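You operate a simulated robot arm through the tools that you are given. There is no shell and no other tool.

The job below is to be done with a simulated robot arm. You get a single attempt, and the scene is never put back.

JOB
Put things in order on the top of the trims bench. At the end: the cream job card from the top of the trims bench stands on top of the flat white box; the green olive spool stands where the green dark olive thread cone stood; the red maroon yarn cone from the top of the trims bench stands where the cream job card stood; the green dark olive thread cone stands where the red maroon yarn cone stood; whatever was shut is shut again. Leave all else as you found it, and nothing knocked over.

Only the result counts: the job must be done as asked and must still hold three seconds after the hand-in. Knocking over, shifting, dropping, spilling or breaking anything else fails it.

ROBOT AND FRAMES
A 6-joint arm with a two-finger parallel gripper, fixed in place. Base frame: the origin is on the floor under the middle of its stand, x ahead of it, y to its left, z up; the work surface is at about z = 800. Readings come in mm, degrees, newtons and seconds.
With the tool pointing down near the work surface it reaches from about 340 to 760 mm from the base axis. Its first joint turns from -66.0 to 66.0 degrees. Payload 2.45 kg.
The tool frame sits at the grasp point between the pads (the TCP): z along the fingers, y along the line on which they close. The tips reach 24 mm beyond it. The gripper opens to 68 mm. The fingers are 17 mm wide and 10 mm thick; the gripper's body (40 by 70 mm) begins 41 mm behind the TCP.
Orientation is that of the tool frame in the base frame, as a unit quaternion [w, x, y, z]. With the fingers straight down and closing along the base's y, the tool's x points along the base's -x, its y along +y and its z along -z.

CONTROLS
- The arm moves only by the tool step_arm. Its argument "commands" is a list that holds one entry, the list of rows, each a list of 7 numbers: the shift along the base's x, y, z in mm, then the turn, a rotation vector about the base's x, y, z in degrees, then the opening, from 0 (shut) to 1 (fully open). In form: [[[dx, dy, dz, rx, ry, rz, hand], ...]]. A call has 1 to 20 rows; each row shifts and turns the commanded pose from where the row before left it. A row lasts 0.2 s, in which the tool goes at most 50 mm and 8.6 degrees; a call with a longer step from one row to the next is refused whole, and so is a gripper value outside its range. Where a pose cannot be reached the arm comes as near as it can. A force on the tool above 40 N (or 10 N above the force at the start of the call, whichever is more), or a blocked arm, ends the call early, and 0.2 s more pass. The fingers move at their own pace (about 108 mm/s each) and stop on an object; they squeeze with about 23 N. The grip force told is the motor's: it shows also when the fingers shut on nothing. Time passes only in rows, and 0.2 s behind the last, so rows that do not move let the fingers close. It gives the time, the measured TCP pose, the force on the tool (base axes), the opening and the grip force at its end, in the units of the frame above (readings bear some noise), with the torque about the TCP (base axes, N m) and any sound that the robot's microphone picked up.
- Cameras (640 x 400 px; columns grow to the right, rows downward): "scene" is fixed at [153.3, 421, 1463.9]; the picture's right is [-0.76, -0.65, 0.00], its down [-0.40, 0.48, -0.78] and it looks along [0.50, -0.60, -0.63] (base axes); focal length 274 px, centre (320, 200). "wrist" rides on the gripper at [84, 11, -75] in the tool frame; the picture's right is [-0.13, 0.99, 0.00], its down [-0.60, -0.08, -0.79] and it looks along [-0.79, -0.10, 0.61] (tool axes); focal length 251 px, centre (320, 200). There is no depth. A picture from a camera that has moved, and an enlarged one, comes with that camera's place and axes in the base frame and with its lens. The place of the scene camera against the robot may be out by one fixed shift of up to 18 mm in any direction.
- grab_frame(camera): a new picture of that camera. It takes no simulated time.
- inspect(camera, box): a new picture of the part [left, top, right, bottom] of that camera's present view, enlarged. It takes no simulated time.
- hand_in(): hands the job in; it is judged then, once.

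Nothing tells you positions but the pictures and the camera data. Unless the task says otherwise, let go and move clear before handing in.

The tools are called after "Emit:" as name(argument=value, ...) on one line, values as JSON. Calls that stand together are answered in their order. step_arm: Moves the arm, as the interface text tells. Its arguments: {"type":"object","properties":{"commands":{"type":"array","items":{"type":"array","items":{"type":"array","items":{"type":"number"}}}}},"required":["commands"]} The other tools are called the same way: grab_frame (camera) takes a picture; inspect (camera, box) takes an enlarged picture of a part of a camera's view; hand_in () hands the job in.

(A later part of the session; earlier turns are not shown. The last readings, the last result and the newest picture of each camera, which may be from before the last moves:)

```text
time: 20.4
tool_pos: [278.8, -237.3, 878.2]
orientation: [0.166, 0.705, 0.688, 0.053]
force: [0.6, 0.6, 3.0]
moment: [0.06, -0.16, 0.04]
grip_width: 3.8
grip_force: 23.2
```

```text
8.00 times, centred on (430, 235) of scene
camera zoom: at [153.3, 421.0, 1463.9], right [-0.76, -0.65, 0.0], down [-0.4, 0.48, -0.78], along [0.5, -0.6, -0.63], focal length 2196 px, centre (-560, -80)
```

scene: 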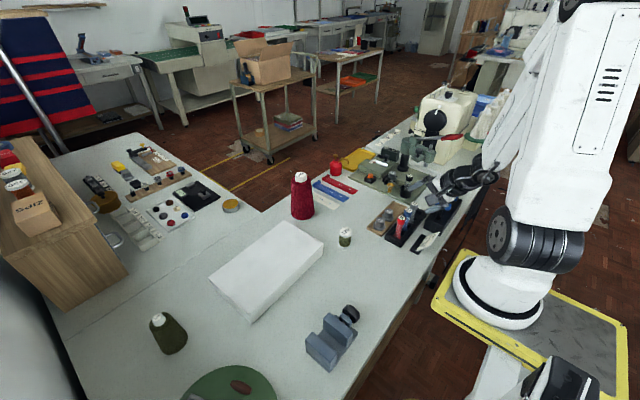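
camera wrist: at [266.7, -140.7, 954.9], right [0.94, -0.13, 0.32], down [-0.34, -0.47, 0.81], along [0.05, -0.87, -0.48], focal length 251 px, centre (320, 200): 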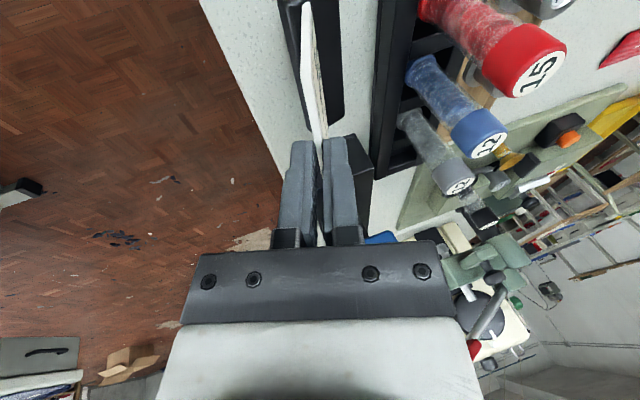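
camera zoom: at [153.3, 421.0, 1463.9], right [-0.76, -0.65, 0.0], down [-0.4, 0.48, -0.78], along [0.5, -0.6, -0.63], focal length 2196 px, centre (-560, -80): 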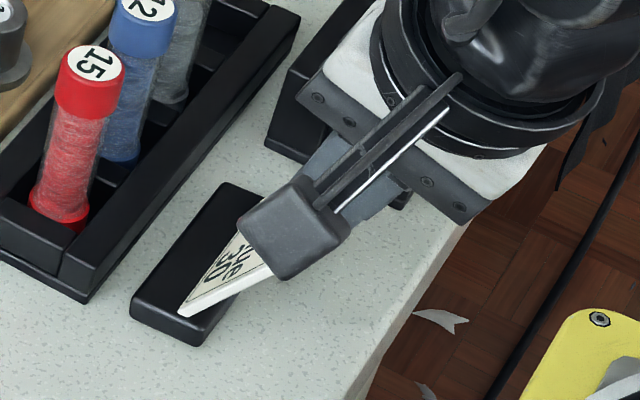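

The card pivoted back towards flat, held only at its top few millimetres. I open gently so the foot settles flat on the bench, then measure again.

Emit:
step_arm(commands=[[[0, 0, 0, 0, 0, 0, 0.08], [0, 0, 0, 0, 0, 0, 0.12], [0, 0, 0, 0, 0, 0, 0.2], [0, 0, 0, 0, 0, 0, 0.35], [0, 0, 0, 0, 0, 0, 0.5], [0, 0, 0, 0, 0, 0, 0.5]]])

Emit:
inspect(camera="wrist", box=[210, 0, 430, 260])

Emit:
inspect(camera="scene", box=[405, 210, 455, 260])

```text
time: 21.8
tool_pos: [278.7, -237.0, 877.7]
orientation: [0.165, 0.705, 0.687, 0.054]
force: [0.2, 0.6, -1.1]
moment: [0.0, 0.01, 0.0]
grip_width: 34.3
grip_force: 0.1
```

```text
1.54 times, centred on (320, 130) of wrist
camera zoom: at [271.5, -141.4, 938.7], right [0.94, -0.13, 0.32], down [-0.34, -0.47, 0.81], along [0.05, -0.87, -0.48], focal length 387 px, centre (320, 308)
```

zoom: 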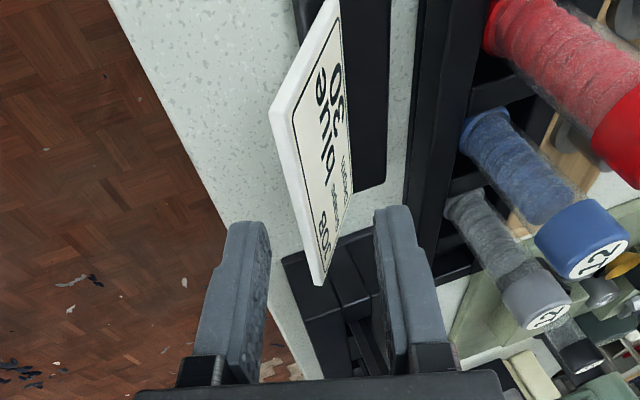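

```text
8.00 times, centred on (430, 235) of scene
camera zoom: at [153.3, 421.0, 1463.9], right [-0.76, -0.65, 0.0], down [-0.4, 0.48, -0.78], along [0.5, -0.6, -0.63], focal length 2196 px, centre (-560, -80)
```

zoom: 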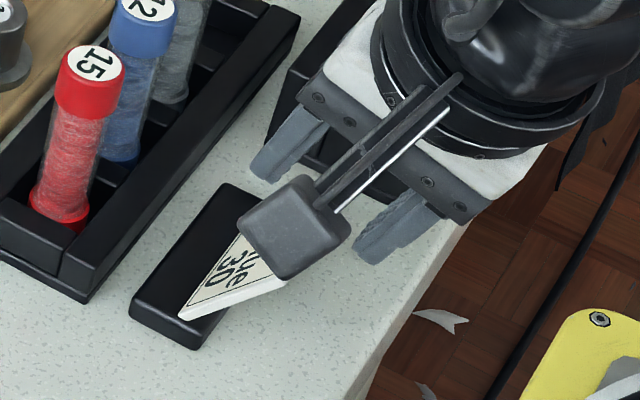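

The foot settled flat again, now about 11 mm further out (top edge near x=281.5, z=850). That gives room for more tilt, so I raise a little and try 28° of tilt with a 20° sideways lean, which should match the card better.

Emit:
step_arm(commands=[[[0, 0, 15, 0, 0, 0, 0.6], [0, 0, 15, 0, 0, 0, 0.6], [2, 0, 0, -5.24, 0, -1.67, 0.6], [2, 0, 0, -5.24, 0, -1.67, 0.6], [2, 0, 0, 0, -5.1, 0, 0.6], [2, 0, 0, 0, -5.1, 0, 0.6], [0, 0, 0, 0, 0, 0, 0.6]]])

Emit:
grab_frame(camera="wrist")

Emit:
inspect(camera="scene", box=[390, 180, 490, 260])

```text
time: 23.4
tool_pos: [287.4, -261.0, 913.2]
orientation: [0.289, 0.705, 0.645, 0.049]
force: [-0.4, 0.5, 0.4]
moment: [0.03, 0.02, -0.02]
grip_width: 40.7
grip_force: 0.1
out of reach, approached as far as the arm can: row 4, 5, 6
```

```text
taken
camera wrist: at [278.5, -157.2, 954.9], right [0.85, -0.12, 0.51], down [-0.52, -0.29, 0.8], along [0.05, -0.95, -0.31], focal length 251 px, centre (320, 200)
```

wrist: 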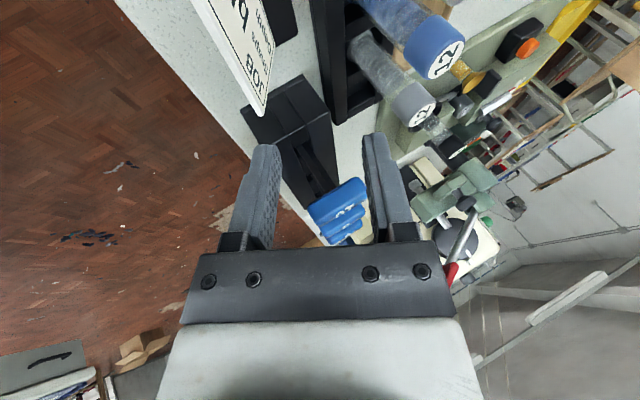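

```text
5.00 times, centred on (440, 220) of scene
camera zoom: at [153.3, 421.0, 1463.9], right [-0.76, -0.65, 0.0], down [-0.4, 0.48, -0.78], along [0.5, -0.6, -0.63], focal length 1372 px, centre (-280, 100)
```

zoom: 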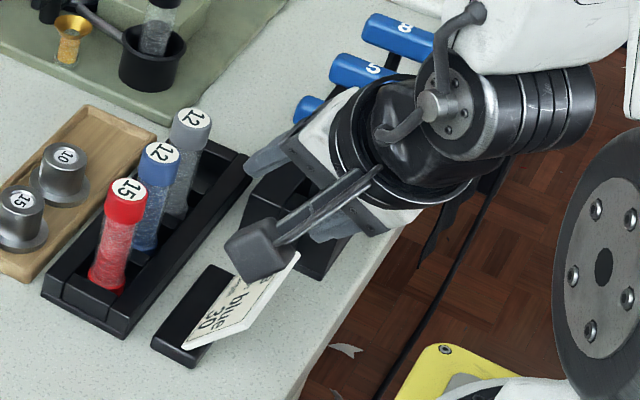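

The arm is at a corner of two limits there; by my fit, 25° tilt with a 12° sideways lean is just feasible over the card. I set that orientation and step to above the card.

Emit:
step_arm(commands=[[[0, 0, 0, 3.6, 0, 1.9, 0.75], [0, 0, 0, 3.6, 1.5, 1.9, 0.75], [0, 0, 0, 0, 1.6, 0, 0.75], [0, 8, -5, 0, 0, 0, 0.75], [0, 8, -5, 0, 0, 0, 0.75], [0, 6.5, -8, 0, 0, 0, 0.75], [0, 0, 0, 0, 0, 0, 0.75]]])

Emit:
grab_frame(camera="wrist")

```text
time: 25.0
tool_pos: [297.9, -235.7, 895.4]
orientation: [0.224, 0.702, 0.671, 0.08]
force: [0.0, 0.6, -1.0]
moment: [-0.01, 0.01, -0.05]
grip_width: 51.2
grip_force: 0.0
out of reach, approached as far as the arm can: row 1, 2
```

```text
taken
camera wrist: at [284.2, -137.3, 950.5], right [0.89, -0.12, 0.44], down [-0.45, -0.43, 0.78], along [0.09, -0.9, -0.43], focal length 251 px, centre (320, 200)
```

wrist: 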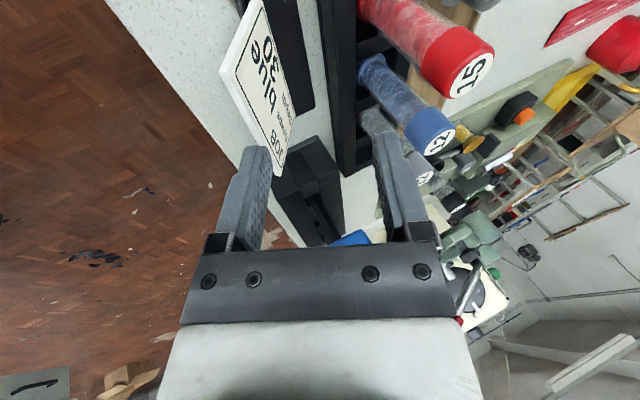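

Emit:
step_arm(commands=[[[-5, -1.5, 0, 0, 0, 0, 0.75], [-5.5, -1.5, 0, 0, 0, 0, 0.75], [0, 0, 0, 0, 0, 0, 0.75]]])

Emit:
inspect(camera="wrist", box=[190, 0, 430, 260])

```text
time: 25.8
tool_pos: [285.7, -238.3, 895.1]
orientation: [0.224, 0.702, 0.672, 0.079]
force: [0.2, -0.4, -0.1]
moment: [0.02, -0.02, -0.05]
grip_width: 50.9
grip_force: 0.2
```

```text
1.54 times, centred on (310, 130) of wrist
camera zoom: at [273.1, -140.3, 950.5], right [0.89, -0.12, 0.44], down [-0.45, -0.43, 0.78], along [0.09, -0.9, -0.43], focal length 387 px, centre (335, 308)
```

zoom: 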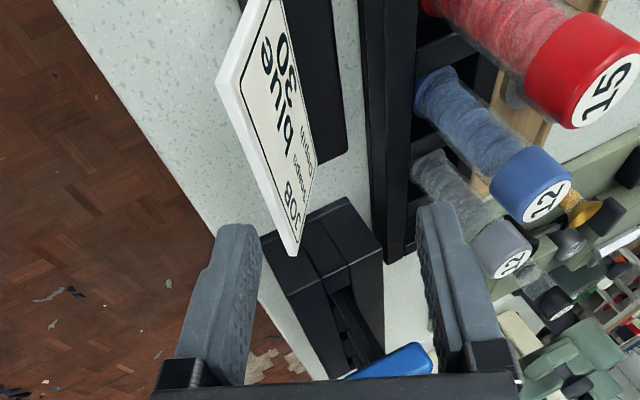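

Card top edge confirmed at x≈282, y -199 to -281. I descend 47 mm to straddle the card with much better alignment.

Emit:
step_arm(commands=[[[0.4, 0, -10, 0, 0, 0, 0.75], [0.4, 0, -10, 0, 0, 0, 0.75], [0.5, 0, -10, 0, 0, 0, 0.75], [0.5, 0, -10, 0, 0, 0, 0.75], [0, 0, -7.5, 0, 0, 0, 0.75], [0, 0, 0, 0, 0, 0, 0.75]]])

Emit:
inspect(camera="wrist", box=[190, 0, 430, 260])

Emit:
inspect(camera="scene", box=[405, 200, 465, 260])

```text
time: 27.2
tool_pos: [288.2, -237.8, 848.3]
orientation: [0.224, 0.701, 0.672, 0.08]
force: [0.9, -0.2, 0.0]
moment: [0.03, -0.01, -0.01]
grip_width: 50.9
grip_force: 0.0
```

```text
1.54 times, centred on (310, 130) of wrist
camera zoom: at [275.5, -140.0, 902.1], right [0.89, -0.12, 0.44], down [-0.45, -0.43, 0.78], along [0.09, -0.9, -0.43], focal length 387 px, centre (335, 308)
```

zoom: 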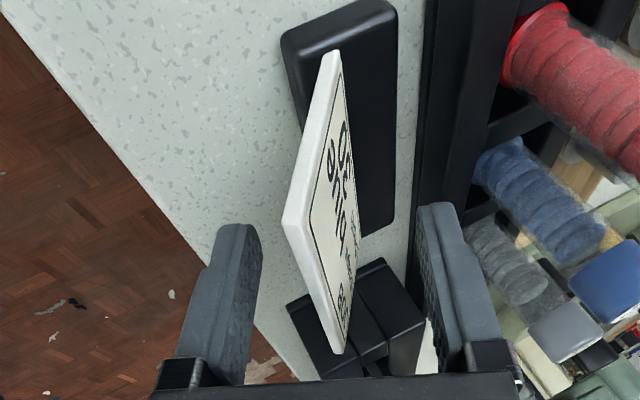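

```text
6.67 times, centred on (435, 230) of scene
camera zoom: at [153.3, 421.0, 1463.9], right [-0.76, -0.65, 0.0], down [-0.4, 0.48, -0.78], along [0.5, -0.6, -0.63], focal length 1830 px, centre (-447, 0)
```

zoom: 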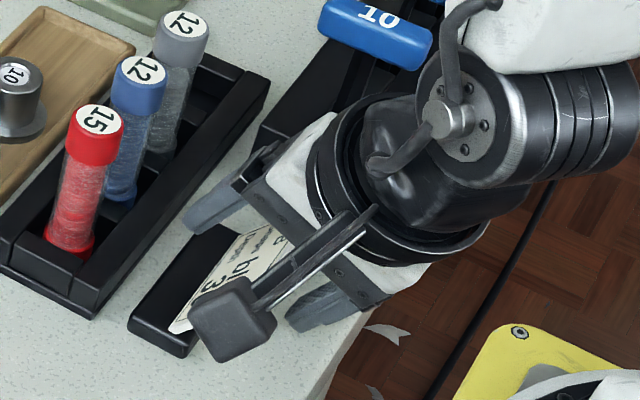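

Well placed and centred. I close in stages again: first to 17 mm, then 12 mm.

Emit:
step_arm(commands=[[[0, 0, 0, 0, 0, 0, 0.5], [0, 0, 0, 0, 0, 0, 0.3], [0, 0, 0, 0, 0, 0, 0.22], [0, 0, 0, 0, 0, 0, 0.18], [0, 0, 0, 0, 0, 0, 0.16], [0, 0, 0, 0, 0, 0, 0.16]]])

Emit:
inspect(camera="wrist", box=[190, 0, 430, 260])

```text
time: 28.6
tool_pos: [288.5, -238.1, 847.3]
orientation: [0.224, 0.702, 0.671, 0.08]
force: [0.2, 0.6, -0.5]
moment: [0.01, 0.02, 0.0]
grip_width: 11.2
grip_force: 0.4
```

```text
1.54 times, centred on (310, 130) of wrist
camera zoom: at [275.4, -140.0, 902.3], right [0.89, -0.12, 0.44], down [-0.45, -0.43, 0.78], along [0.09, -0.9, -0.43], focal length 387 px, centre (335, 308)
```

zoom: 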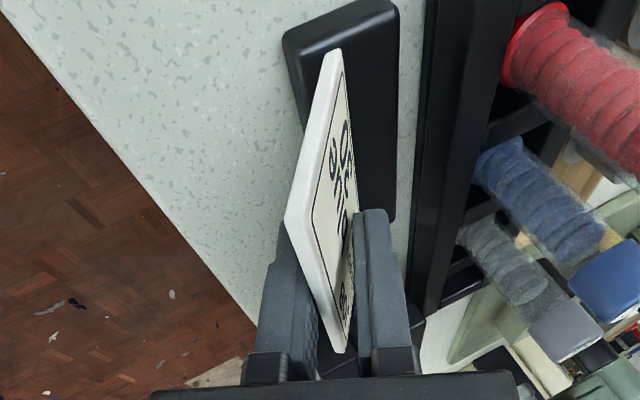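

Emit:
step_arm(commands=[[[0, 0, 0.5, 0, 0, 0, 0.14], [0, 0, 1, 0, 0, 0, 0.12], [0, 0, 1, 0, 0, 0, 0.1], [0, 0, 1, 0, 0, 0, 0.085], [0, 0, 1, 0, 0, 0, 0.07], [0, 0, 1, 0, 0, 0, 0.055], [0, 0, 0, 0, 0, 0, 0.04], [0, 0, 0, 0, 0, 0, 0.02], [0, 0, 0, 0, 0, 0, 0.0]]])

Emit:
inspect(camera="wrist", box=[190, 0, 430, 260])

Emit:
inspect(camera="scene", box=[405, 200, 465, 260])

```text
time: 30.6
tool_pos: [286.9, -237.8, 854.7]
orientation: [0.224, 0.702, 0.671, 0.08]
force: [0.3, -0.6, 5.0]
moment: [0.15, -0.24, -0.03]
grip_width: 3.5
grip_force: 23.1
```

```text
1.54 times, centred on (310, 130) of wrist
camera zoom: at [274.0, -140.0, 908.3], right [0.89, -0.12, 0.44], down [-0.45, -0.43, 0.78], along [0.09, -0.9, -0.43], focal length 387 px, centre (335, 308)
```

zoom: 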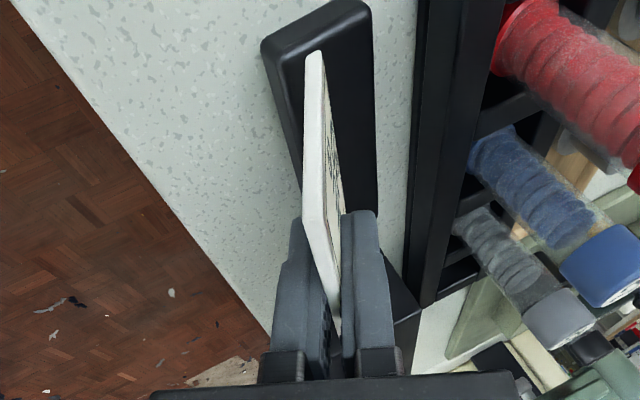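

```text
6.67 times, centred on (435, 230) of scene
camera zoom: at [153.3, 421.0, 1463.9], right [-0.76, -0.65, 0.0], down [-0.4, 0.48, -0.78], along [0.5, -0.6, -0.63], focal length 1830 px, centre (-447, 0)
```

zoom: 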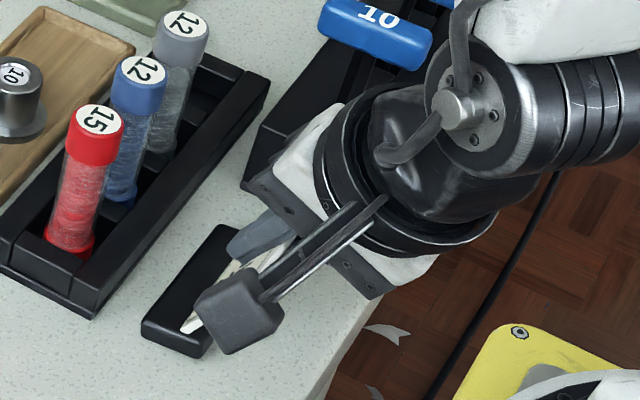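

Gripped at 3.5 mm with the foot's front edge pressing lightly on the bench. I lift in small steps and check for slip.

Emit:
step_arm(commands=[[[0, 0, 2, 0, 0, 0, 0], [0, 0, 2, 0, 0, 0, 0], [0, 0, 2, 0, 0, 0, 0], [0, 0, 2, 0, 0, 0, 0], [0, 0, 0, 0, 0, 0, 0]]])

Emit:
inspect(camera="wrist", box=[190, 0, 430, 260])

Emit:
inspect(camera="scene", box=[405, 200, 465, 260])

```text
time: 31.8
tool_pos: [288.3, -238.6, 860.7]
orientation: [0.224, 0.701, 0.672, 0.079]
force: [-0.1, -0.5, -1.0]
moment: [0.04, 0.02, 0.0]
grip_width: 3.7
grip_force: 23.6
```

```text
1.54 times, centred on (310, 130) of wrist
camera zoom: at [274.3, -140.8, 916.1], right [0.89, -0.12, 0.44], down [-0.45, -0.43, 0.78], along [0.09, -0.9, -0.43], focal length 387 px, centre (335, 308)
```

zoom: 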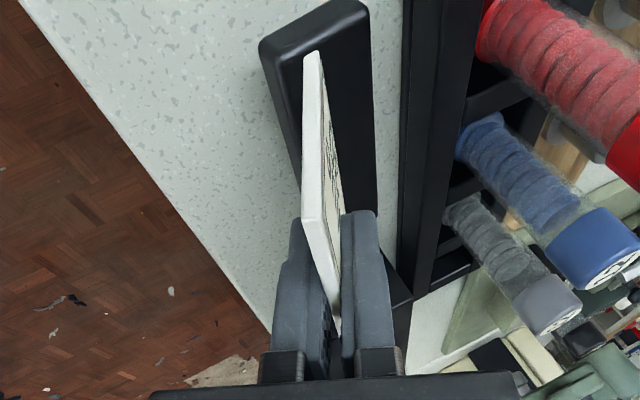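

```text
6.67 times, centred on (435, 230) of scene
camera zoom: at [153.3, 421.0, 1463.9], right [-0.76, -0.65, 0.0], down [-0.4, 0.48, -0.78], along [0.5, -0.6, -0.63], focal length 1830 px, centre (-447, 0)
```

zoom: 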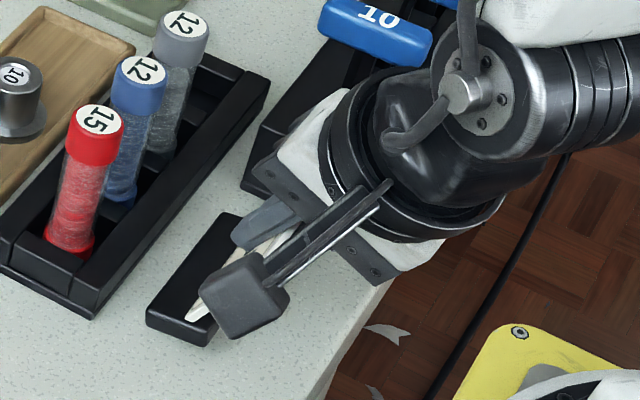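

No slip this time: the card stays fixed in the wrist view and the force shows about 1 N of weight. I keep lifting gently.

Emit:
step_arm(commands=[[[0, 0, 4, 0, 0, 0, 0], [0, 0, 5, 0, 0, 0, 0], [0, 0, 6, 0, 0, 0, 0], [0, 0, 7, 0, 0, 0, 0], [0, 0, 8, 0, 0, 0, 0], [0, 0, 8, 0, 0, 0, 0], [0, 0, 8, 0, 0, 0, 0], [0, 0, 8, 0, 0, 0, 0], [0, 0, 0, 0, 0, 0, 0]]])

Emit:
inspect(camera="wrist", box=[190, 0, 430, 260])

Emit:
inspect(camera="scene", box=[395, 180, 475, 260])

```text
time: 33.8
tool_pos: [289.8, -240.4, 916.0]
orientation: [0.223, 0.702, 0.671, 0.08]
force: [0.3, 0.2, -1.7]
moment: [-0.02, 0.01, 0.02]
grip_width: 3.4
grip_force: 22.8
```

```text
1.54 times, centred on (310, 130) of wrist
camera zoom: at [275.8, -141.6, 970.0], right [0.89, -0.12, 0.44], down [-0.45, -0.43, 0.78], along [0.09, -0.9, -0.44], focal length 387 px, centre (335, 308)
```

zoom: 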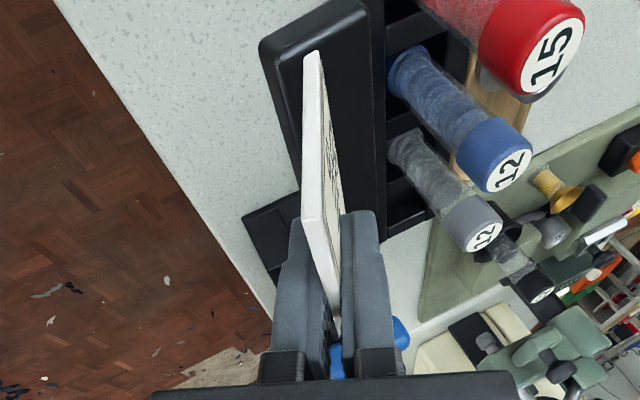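

```text
5.00 times, centred on (435, 220) of scene
camera zoom: at [153.3, 421.0, 1463.9], right [-0.76, -0.65, 0.0], down [-0.4, 0.48, -0.78], along [0.5, -0.6, -0.63], focal length 1372 px, centre (-255, 100)
```

zoom: 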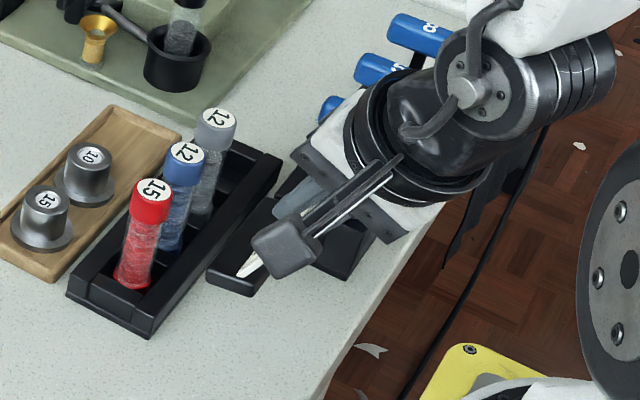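

The card is safely held. I carry it up and over the open bench towards the box, still upright, before levelling it.

Emit:
step_arm(commands=[[[0, 0, 14, 0, 0, 0, 0], [6, 6, 14, 0, 0, 0, 0], [12, 12, 14, 0, 0, 0, 0], [15, 16, 12, 0, 0, 0, 0], [16, 18, 12, 0, 0, 0, 0], [16, 20, 10, 0, 0, 0, 0], [16, 20, 8, 0, 0, 0, 0], [16, 20, 0, 0, 0, 0, 0], [16, 20, 0, 0, 0, 0, 0], [12, 15, 0, 0, 0, 0, 0], [6, 8, 0, 0, 0, 0, 0], [0, 0, 0, 0, 0, 0, 0]]])

Emit:
grab_frame(camera="wrist")

Emit:
grab_frame(camera="scene")

```text
time: 36.4
tool_pos: [423.4, -147.2, 1010.6]
orientation: [0.216, 0.701, 0.674, 0.086]
force: [0.4, 0.1, -0.4]
moment: [0.01, -0.01, 0.03]
grip_width: 3.4
grip_force: 22.7
out of reach, approached as far as the arm can: row 1, 2, 3, 4, 5, 8, 9, 10, 11
```

```text
taken
camera wrist: at [409.6, -50.6, 1068.3], right [0.89, -0.13, 0.44], down [-0.44, -0.45, 0.78], along [0.1, -0.89, -0.45], focal length 251 px, centre (320, 200)
```

wrist: 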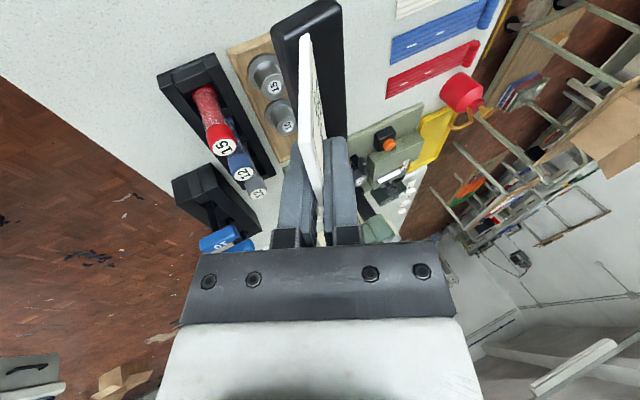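

```text
taken
```

scene: 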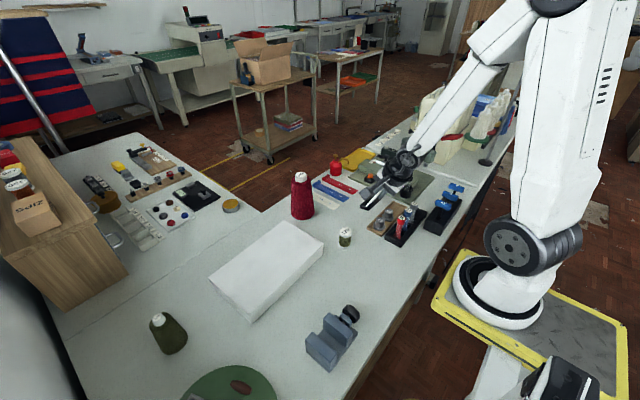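

The arm came near another wrist limit at (423, -147) with this outward tilt; going further out in x should ease it. The card is still firmly held, so I move out along +x first and then +y.

Emit:
step_arm(commands=[[[15, 5, 0, 0, 0, 0, 0], [20, 10, 0, 0, 0, 0, 0], [20, 12, 0, 0, 0, 0, 0], [20, 15, 0, 0, 0, 0, 0], [20, 20, 0, 0, 0, 0, 0], [10, 20, 0, 0, 0, 0, 0], [0, 10, 0, 0, 0, 0, 0], [0, 0, 0, 0, 0, 0, 0]]])

Emit:
grab_frame(camera="wrist")

```text
time: 38.2
tool_pos: [533.2, -50.7, 1014.0]
orientation: [0.223, 0.703, 0.671, 0.079]
force: [0.0, 0.0, -1.5]
moment: [0.0, 0.02, 0.0]
grip_width: 3.4
grip_force: 22.7
out of reach, approached as far as the arm can: row 1
```

```text
taken
camera wrist: at [519.6, 47.2, 1068.0], right [0.89, -0.12, 0.44], down [-0.45, -0.43, 0.78], along [0.09, -0.9, -0.43], focal length 251 px, centre (320, 200)
```

wrist: 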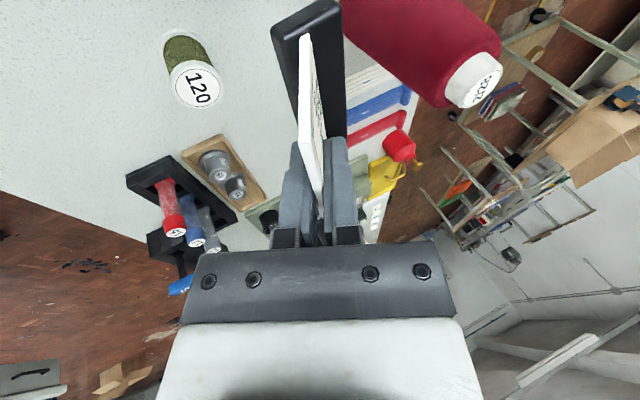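

Within reach again and the maroon cone is well clear. I continue in +y to over the box and then tilt a further 11° to level the card's foot.

Emit:
step_arm(commands=[[[0, 15, 0, 0, 0, 0, 0], [0, 22, 0, 0, 0, 0, 0], [0, 25, 0, 0, 0, 0, 0], [2, 25, 0, 0, 0, 0, 0], [3, 25, 0, 0, 0, 0, 0], [3, 25, 0, 0, 0, 0, 0], [3, 25, 0, 0, 0, 0, 0], [0, 20, 0, 0, 0, 0, 0], [0, 10, 0, 0, 0, 0, 0], [0, 0, 0, 0, -3.5, 0, 0], [0, 0, 0, 0, -3.5, 0, 0], [0, 0, 0, 0, -4, 0, 0], [0, 0, 0, 0, 0, 0, 0]]])

Emit:
grab_frame(camera="wrist")

Emit:
grab_frame(camera="scene")

```text
time: 41.0
tool_pos: [543.4, 143.7, 1011.1]
orientation: [0.287, 0.691, 0.647, 0.147]
force: [0.7, 0.5, -0.5]
moment: [0.02, 0.02, 0.01]
grip_width: 3.6
grip_force: 23.2
```

```text
taken
camera wrist: at [519.9, 241.6, 1063.5], right [0.79, -0.12, 0.6], down [-0.59, -0.43, 0.68], along [0.17, -0.9, -0.41], focal length 251 px, centre (320, 200)
```

wrist: 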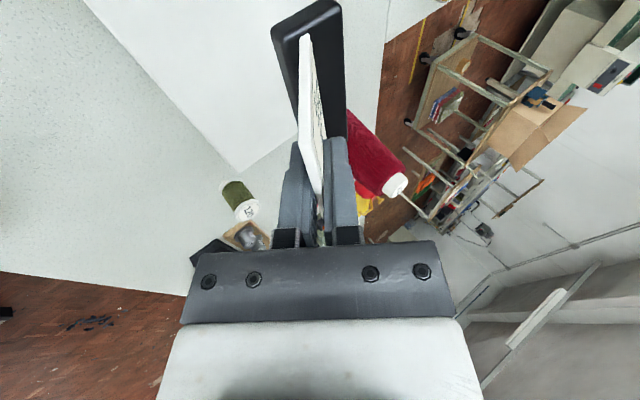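

```text
taken
```

scene: 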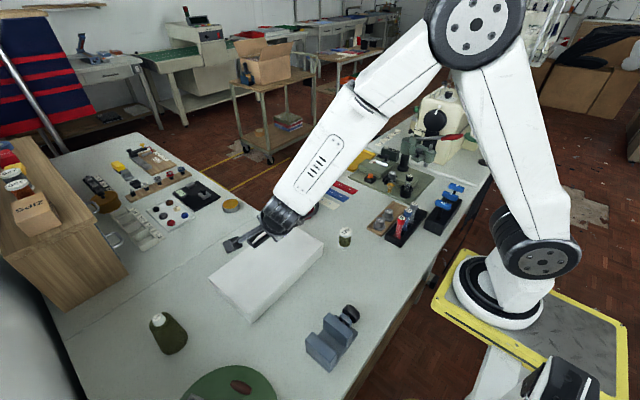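

The foot should now be level (36° tilt). I zoom in to check levelness and see the box below.

Emit:
inspect(camera="scene", box=[195, 180, 335, 330])

Emit:
inspect(camera="wrist", box=[80, 0, 400, 250])

Emit:
inspect(camera="scene", box=[215, 210, 295, 270])

```text
2.67 times, centred on (265, 255) of scene
camera zoom: at [153.3, 421.0, 1463.9], right [-0.76, -0.65, 0.0], down [-0.4, 0.48, -0.78], along [0.5, -0.6, -0.63], focal length 732 px, centre (467, 53)
```

zoom: 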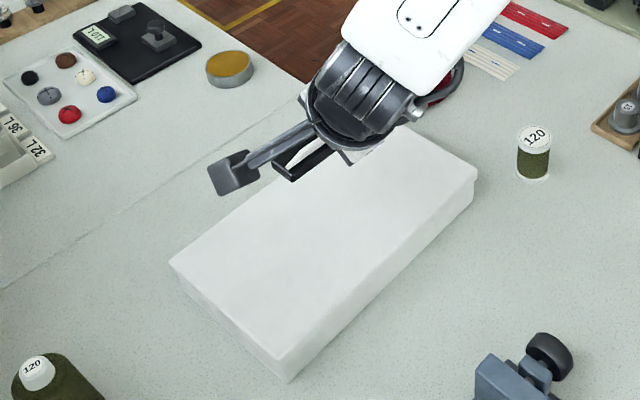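

```text
1.60 times, centred on (240, 125) of wrist
camera zoom: at [519.9, 241.6, 1063.5], right [0.79, -0.12, 0.6], down [-0.59, -0.43, 0.68], along [0.17, -0.9, -0.41], focal length 402 px, centre (448, 320)
```

zoom: 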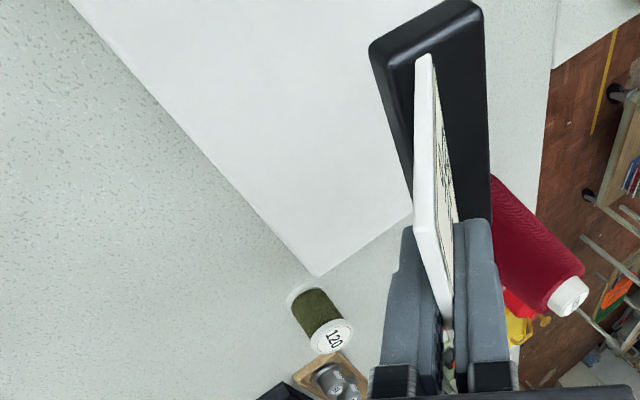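

```text
6.67 times, centred on (255, 240) of scene
camera zoom: at [153.3, 421.0, 1463.9], right [-0.76, -0.65, 0.0], down [-0.4, 0.48, -0.78], along [0.5, -0.6, -0.63], focal length 1830 px, centre (753, -67)
```

zoom: 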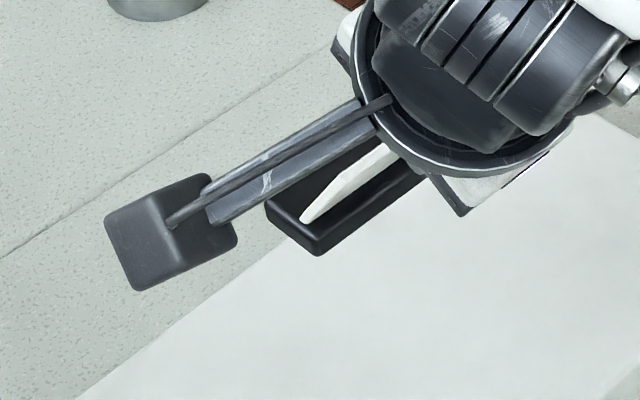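

The card hangs level above the box, whose near corner I see at about (513, -15). I shift to the box's middle and lower to just above its top.

Emit:
step_arm(commands=[[[5, -5, -10, 0, 0, 0, 0], [5, -5, -14, 0, 0, 0, 0], [5, -5, -15, 0, 0, 0, 0], [5, -5, -15, 0, 0, 0, 0], [0, 0, -15, 0, 0, 0, 0], [0, 0, -15, 0, 0, 0, 0], [0, 0, -12, 0, 0, 0, 0], [0, 0, -8, 0, 0, 0, 0], [0, 0, 0, 0, 0, 0, 0]]])

Emit:
inspect(camera="wrist", box=[80, 0, 400, 250])

Emit:
inspect(camera="scene", box=[195, 180, 335, 330])

```text
time: 43.0
tool_pos: [561.9, 123.8, 906.7]
orientation: [0.287, 0.692, 0.646, 0.146]
force: [0.5, -0.2, -0.2]
moment: [0.0, 0.03, -0.02]
grip_width: 3.5
grip_force: 22.9
```

```text
1.60 times, centred on (240, 125) of wrist
camera zoom: at [539.1, 222.0, 959.4], right [0.79, -0.12, 0.6], down [-0.59, -0.43, 0.68], along [0.17, -0.9, -0.41], focal length 402 px, centre (448, 320)
```

zoom: 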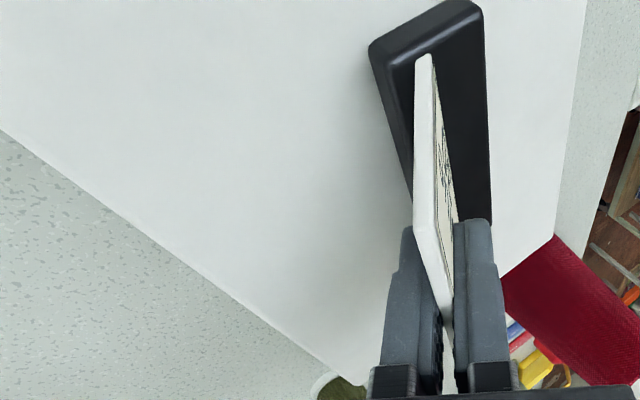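

```text
2.67 times, centred on (265, 255) of scene
camera zoom: at [153.3, 421.0, 1463.9], right [-0.76, -0.65, 0.0], down [-0.4, 0.48, -0.78], along [0.5, -0.6, -0.63], focal length 732 px, centre (467, 53)
```

zoom: 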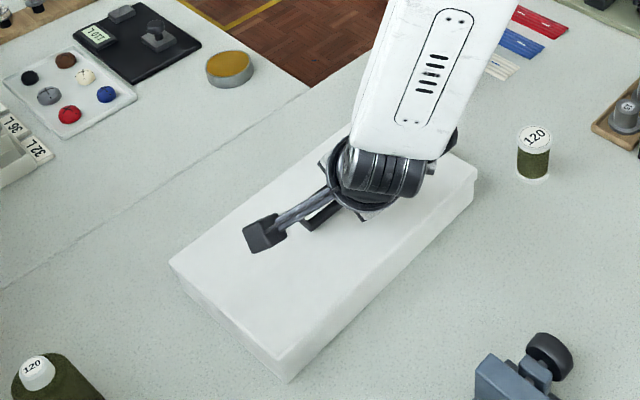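

It is above the middle of the box with no shadow gap yet closed. I lower in 1.5 mm steps watching the force.

Emit:
step_arm(commands=[[[0, 0, -2, 0, 0, 0, 0], [0, 0, -2, 0, 0, 0, 0], [0, 0, -2, 0, 0, 0, 0], [0, 0, -2, 0, 0, 0, 0], [0, 0, 0, 0, 0, 0, 0]]])

Emit:
inspect(camera="wrist", box=[200, 0, 400, 150])

```text
time: 44.2
tool_pos: [562.5, 122.4, 901.8]
orientation: [0.288, 0.691, 0.646, 0.146]
force: [0.7, -0.1, -1.1]
moment: [-0.02, 0.01, 0.0]
grip_width: 3.8
grip_force: 23.2
```

```text
2.67 times, centred on (300, 75) of wrist
camera zoom: at [539.6, 221.1, 951.3], right [0.79, -0.12, 0.6], down [-0.59, -0.43, 0.68], along [0.17, -0.9, -0.41], focal length 670 px, centre (373, 533)
```

zoom: 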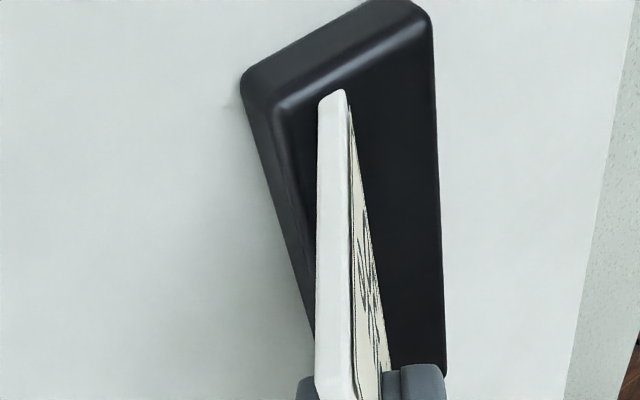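

Emit:
step_arm(commands=[[[0, 0, -2, 0, 0, 0, 0], [0, 0, -2, 0, 0, 0, 0], [0, 0, -1.5, 0, 0, 0, 0], [0, 0, 0, 0, 0, 0, 0]]])

Emit:
inspect(camera="wrist", box=[200, 0, 400, 150])

Emit:
inspect(camera="scene", box=[230, 220, 310, 280])

```text
time: 45.2
tool_pos: [565.3, 123.5, 896.7]
orientation: [0.288, 0.692, 0.646, 0.147]
force: [-1.5, -1.1, 5.1]
moment: [0.22, -0.01, 0.04]
grip_width: 3.6
grip_force: 23.2
```

```text
2.67 times, centred on (300, 75) of wrist
camera zoom: at [541.1, 221.2, 947.7], right [0.79, -0.13, 0.61], down [-0.59, -0.43, 0.68], along [0.17, -0.9, -0.41], focal length 670 px, centre (373, 533)
```

zoom: 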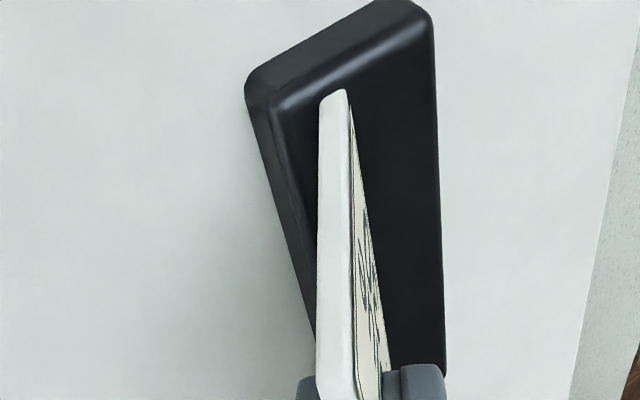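

```text
6.67 times, centred on (270, 250) of scene
camera zoom: at [153.2, 421.0, 1463.9], right [-0.76, -0.65, 0.0], down [-0.4, 0.48, -0.78], along [0.5, -0.6, -0.63], focal length 1830 px, centre (653, -133)
```

zoom: 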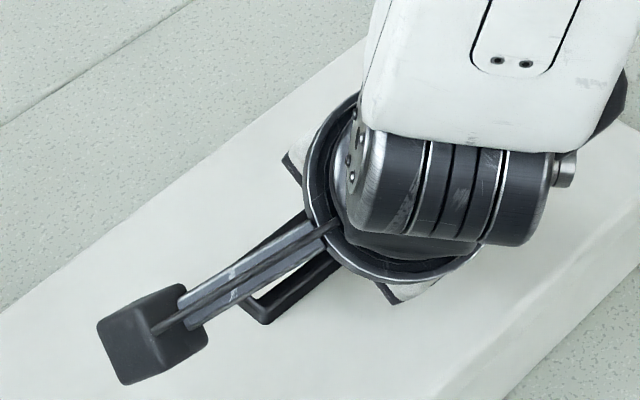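

The foot touches the box at its +y end (5 N). I release gradually so the card settles flat on the box.

Emit:
step_arm(commands=[[[0, 0, 0, 0, 0, 0, 0.06], [0, 0, 0, 0, 0, 0, 0.08], [0, 0, 0, 0, 0, 0, 0.1], [0, 0, 0, 0, 0, 0, 0.13], [0, 0, 0, 0, 0, 0, 0.17], [0, 0, 0, 0, 0, 0, 0.2], [0, 0, 0, 0, 0, 0, 0.2]]])

Emit:
inspect(camera="wrist", box=[200, 0, 400, 220])

```text
time: 46.8
tool_pos: [564.8, 124.2, 895.7]
orientation: [0.288, 0.691, 0.646, 0.146]
force: [0.4, -0.2, -0.9]
moment: [0.04, -0.02, 0.01]
grip_width: 13.8
grip_force: 0.0
```

```text
1.82 times, centred on (300, 110) of wrist
camera zoom: at [540.8, 221.2, 947.2], right [0.79, -0.12, 0.6], down [-0.59, -0.43, 0.68], along [0.17, -0.9, -0.41], focal length 457 px, centre (356, 364)
```

zoom: 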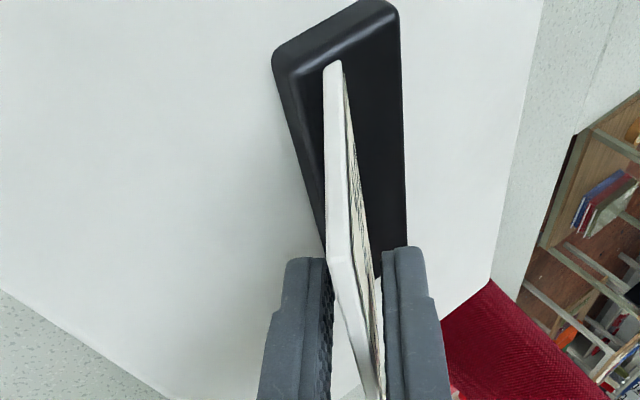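

The card stands flat on its foot on the box. I open a bit more and back out along the tool axis.

Emit:
step_arm(commands=[[[0, 0, 0, 0, 0, 0, 0.27], [0, 0, 0, 0, 0, 0, 0.32], [-3, 1, 4, 0, 0, 0, 0.32], [-6, 2.1, 8, 0, 0, 0, 0.32], [-8, 2.9, 11, 0, 0, 0, 0.32], [-10, 3.6, 14, 0, 0, 0, 0.32], [-12, 4, 17, 0, 0, 0, 0.32], [-10, 4, 25, 0, 0, 0, 0.32], [0, 0, 30, 0, 0, 0, 0.32], [0, 0, 0, 0, 0, 0, 0.32]]])

Emit:
grab_frame(camera="wrist")

Emit:
grab_frame(camera="scene")

```text
time: 49.0
tool_pos: [514.3, 140.4, 1006.5]
orientation: [0.287, 0.692, 0.646, 0.146]
force: [-0.3, 0.0, 0.8]
moment: [0.01, 0.01, 0.05]
grip_width: 22.0
grip_force: 0.0
```

```text
taken
camera wrist: at [490.2, 237.4, 1058.6], right [0.79, -0.12, 0.6], down [-0.59, -0.43, 0.68], along [0.17, -0.9, -0.41], focal length 251 px, centre (320, 200)
```

wrist: 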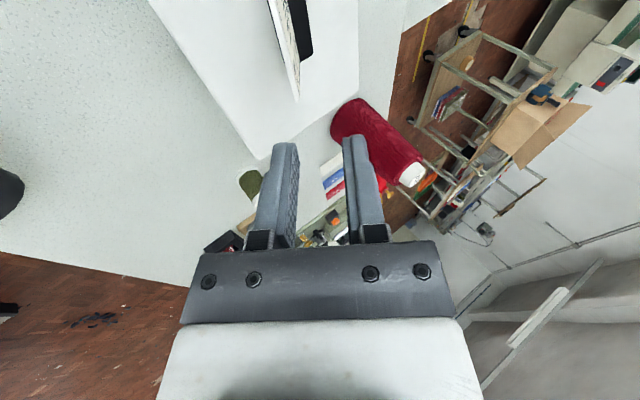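

```text
taken
```

scene: 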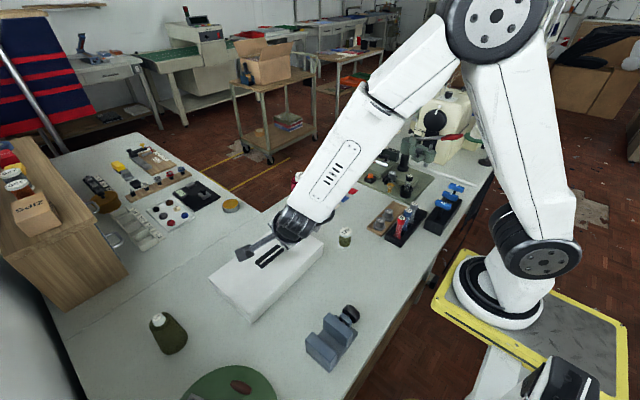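

The card is on the box and released. Now I return the gripper to straight-down with the camera looking outward, moving towards the maroon cone.

Emit:
step_arm(commands=[[[0, 0, 8, 0, 7.2, 0, 0.6], [0, 0, 8, 0, 7.2, 0, 0.8], [0, 0, 8, 0, 7.2, 0, 1], [0, 0, 8, 0, 7.2, 0, 1], [0, 0, 8, 0, 7.2, 0, 1], [0, -10, 8, 6, 0, 0, 1], [0, -15, 8, 6, 0, 0, 1], [0, -18, 8, 0, 0, 8.2, 1], [0, -20, 8, 0, 0, 8.2, 1], [0, -20, 4, 0, 0, 8.2, 1], [3, -20, 0, 0, 0, 8.2, 1], [3, -20, 0, 0, 0, 8.2, 1], [3, -20, 0, 0, 0, 8.2, 1], [3, -20, 0, 0, 0, 8.2, 1], [3, -20, 0, 0, 0, 8.2, 1], [3, -20, 0, 0, 0, 8.2, 1], [3, -20, 0, 0, 0, 8.2, 1], [0, -15, 0, 0, 0, 8, 1], [0, 0, 0, 0, 0, 0, 1]]])

Emit:
grab_frame(camera="wrist")

Emit:
grab_frame(camera="scene")

```text
time: 53.0
tool_pos: [513.7, -41.0, 970.8]
orientation: [0.206, 0.091, 0.974, 0.031]
force: [-0.8, 0.5, 0.1]
moment: [0.03, 0.02, 0.01]
grip_width: 68.1
grip_force: 0.1
out of reach, approached as far as the arm can: row 5, 6, 7, 10, 11, 12, 13, 14, 15, 16, 17, 18
```

```text
taken
camera wrist: at [410.3, -15.8, 1006.1], right [0.28, 0.95, 0.15], down [0.21, -0.21, 0.96], along [0.94, -0.24, -0.25], focal length 251 px, centre (320, 200)
```

wrist: 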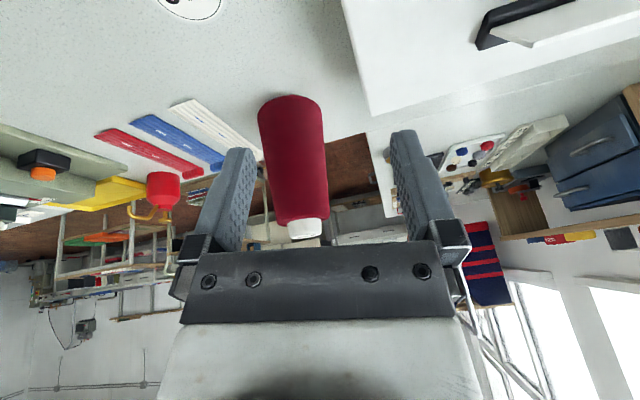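

```text
taken
```

scene: 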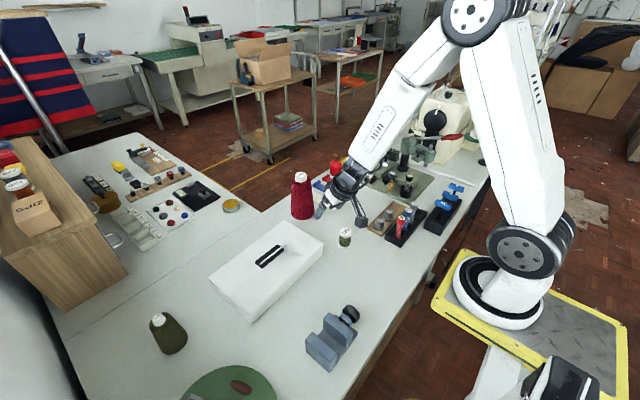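

The arm drifted along a limit and is now at (514, -41, 971) still tilted by about 24°, but nothing has been touched. I correct the tilt and yaw here in small moves, rising a little.

Emit:
step_arm(commands=[[[0, 0, 10, 0, 6, 0, 1], [0, 0, 10, 0, 6, 0, 1], [0, 0, 10, 0, 6, 0, 1], [0, 0, 10, 0, 6, 0, 1], [0, 0, 0, 0, 0, 0, 1]]])

```text
time: 54.2
tool_pos: [514.5, -35.8, 1006.4]
orientation: [0.034, 0.09, 0.995, 0.026]
force: [-0.3, 0.3, -0.9]
moment: [-0.01, -0.05, 0.02]
grip_width: 68.1
grip_force: 0.1
out of reach, approached as far as the arm can: row 1
```

Emit:
step_arm(commands=[[[0, 0, 10, -2.6, 4.1, 0, 1], [0, 0, 10, 0, 0, 5.2, 1], [0, 0, 10, 0, 0, 5.2, 1], [0, 0, 0, 0, 0, 0, 1]]])

Emit:
grab_frame(camera="wrist")

```text
time: 55.2
tool_pos: [515.3, -32.5, 1035.2]
orientation: [0.001, 0.0, 1.0, 0.001]
force: [-0.6, 0.5, -0.8]
moment: [-0.02, 0.03, -0.03]
grip_width: 68.1
grip_force: 0.0
```

```text
taken
camera wrist: at [430.8, -23.4, 1110.2], right [0.13, 0.99, 0.0], down [0.6, -0.08, 0.79], along [0.79, -0.1, -0.61], focal length 251 px, centre (320, 200)
```

wrist: 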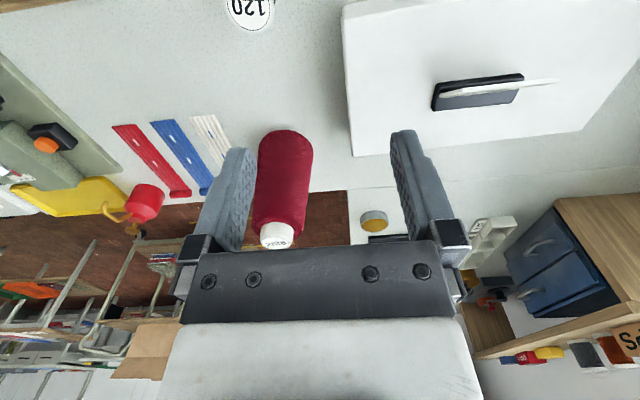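

The gripper is straight-down again with a good view. I zoom in on the maroon cone to measure it and also look at the card on the box.

Emit:
inspect(camera="wrist", box=[230, 110, 350, 260])

Emit:
inspect(camera="wrist", box=[340, 0, 640, 180])

Emit:
inspect(camera="scene", box=[195, 200, 335, 330])

```text
2.67 times, centred on (290, 185) of wrist
camera zoom: at [430.8, -23.4, 1110.2], right [0.13, 0.99, 0.0], down [0.6, -0.08, 0.79], along [0.79, -0.1, -0.61], focal length 670 px, centre (400, 240)
```

zoom: 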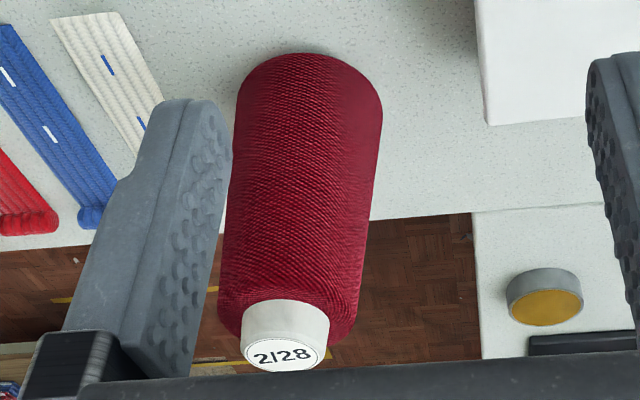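

```text
2.13 times, centred on (490, 90) of wrist
camera zoom: at [430.8, -23.4, 1110.2], right [0.13, 0.99, 0.0], down [0.6, -0.08, 0.79], along [0.79, -0.1, -0.61], focal length 536 px, centre (-43, 435)
```

zoom: 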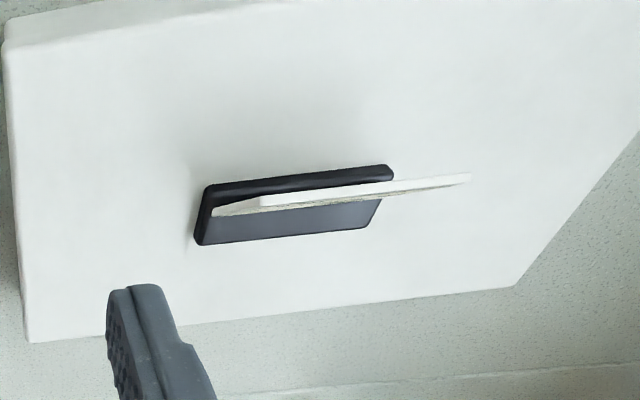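

```text
3.08 times, centred on (265, 265) of scene
camera zoom: at [153.3, 421.0, 1463.9], right [-0.76, -0.65, 0.0], down [-0.4, 0.48, -0.78], along [0.5, -0.6, -0.63], focal length 844 px, centre (489, 0)
```

zoom: 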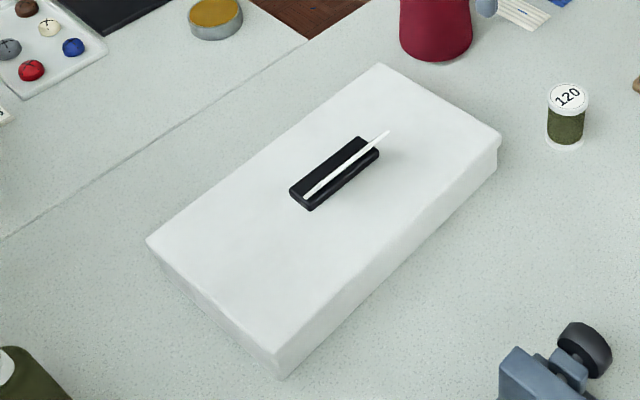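

The maroon cone measures about 85 mm across the base, centred near (691, -111), with its white neck (about 38 mm) topping out near z=967. I move closer to refine before gripping the neck.

Emit:
step_arm(commands=[[[20, -15, 0, 0, 0, 0, 1], [25, -18, 0, 0, 0, 0, 1], [25, -18, 2, 0, 0, 0, 1], [25, -18, 2, 0, 0, 0, 1], [15, -9, 2, 0, 0, 0, 1], [0, 0, 0, 0, 0, 0, 1]]])

Emit:
grab_frame(camera="wrist")

Emit:
inspect(camera="wrist", box=[220, 60, 420, 220])

```text
time: 56.6
tool_pos: [623.3, -113.6, 1039.3]
orientation: [0.001, 0.0, 1.0, 0.0]
force: [1.2, 0.1, 0.6]
moment: [0.01, -0.02, -0.01]
grip_width: 68.0
grip_force: 0.2
```

```text
taken
camera wrist: at [539.7, -102.7, 1114.0], right [0.13, 0.99, 0.0], down [0.6, -0.08, 0.79], along [0.79, -0.1, -0.61], focal length 251 px, centre (320, 200)
```

wrist: 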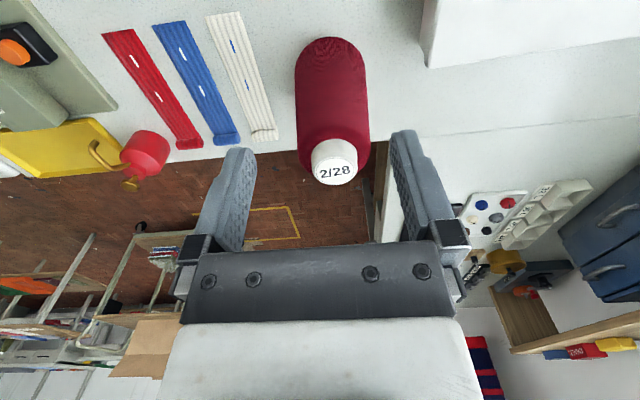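

```text
2.50 times, centred on (320, 140) of wrist
camera zoom: at [539.7, -102.7, 1114.0], right [0.13, 0.99, 0.0], down [0.6, -0.08, 0.79], along [0.79, -0.1, -0.61], focal length 629 px, centre (320, 350)
```

zoom: 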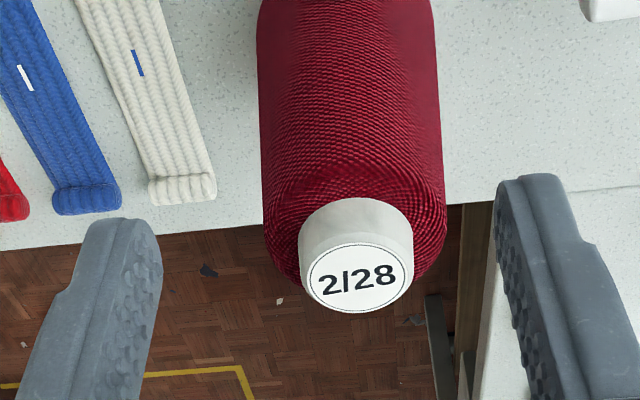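

Two views agree: neck top centre at (691.5, -110, 967), shoulder at z≈950. I move over it with the gripper fully open and descend to z≈977.

Emit:
step_arm(commands=[[[20, 1, 0, 0, 0, 0, 1], [25, 1.5, 0, 0, 0, 0, 1], [23, 1, 0, 0, 0, 0, 1], [0, 0, -15, 0, 0, 0, 1], [0, 0, -15, 0, 0, 0, 1], [0, 0, -12, 0, 0, 0, 1], [0, 0, 0, 0, 0, 0, 1]]])

Emit:
grab_frame(camera="wrist")

```text
time: 58.2
tool_pos: [693.1, -109.8, 997.8]
orientation: [0.001, 0.0, 1.0, 0.001]
force: [-0.3, -0.6, -0.6]
moment: [0.02, 0.0, 0.01]
grip_width: 67.8
grip_force: 0.1
```

```text
taken
camera wrist: at [609.0, -99.4, 1072.8], right [0.13, 0.99, 0.0], down [0.6, -0.08, 0.79], along [0.79, -0.1, -0.61], focal length 251 px, centre (320, 200)
```

wrist: 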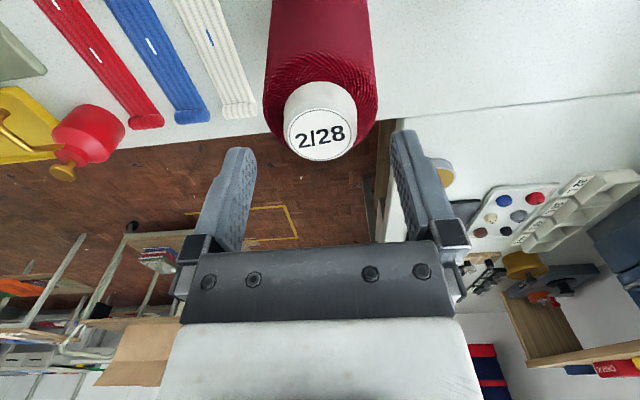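

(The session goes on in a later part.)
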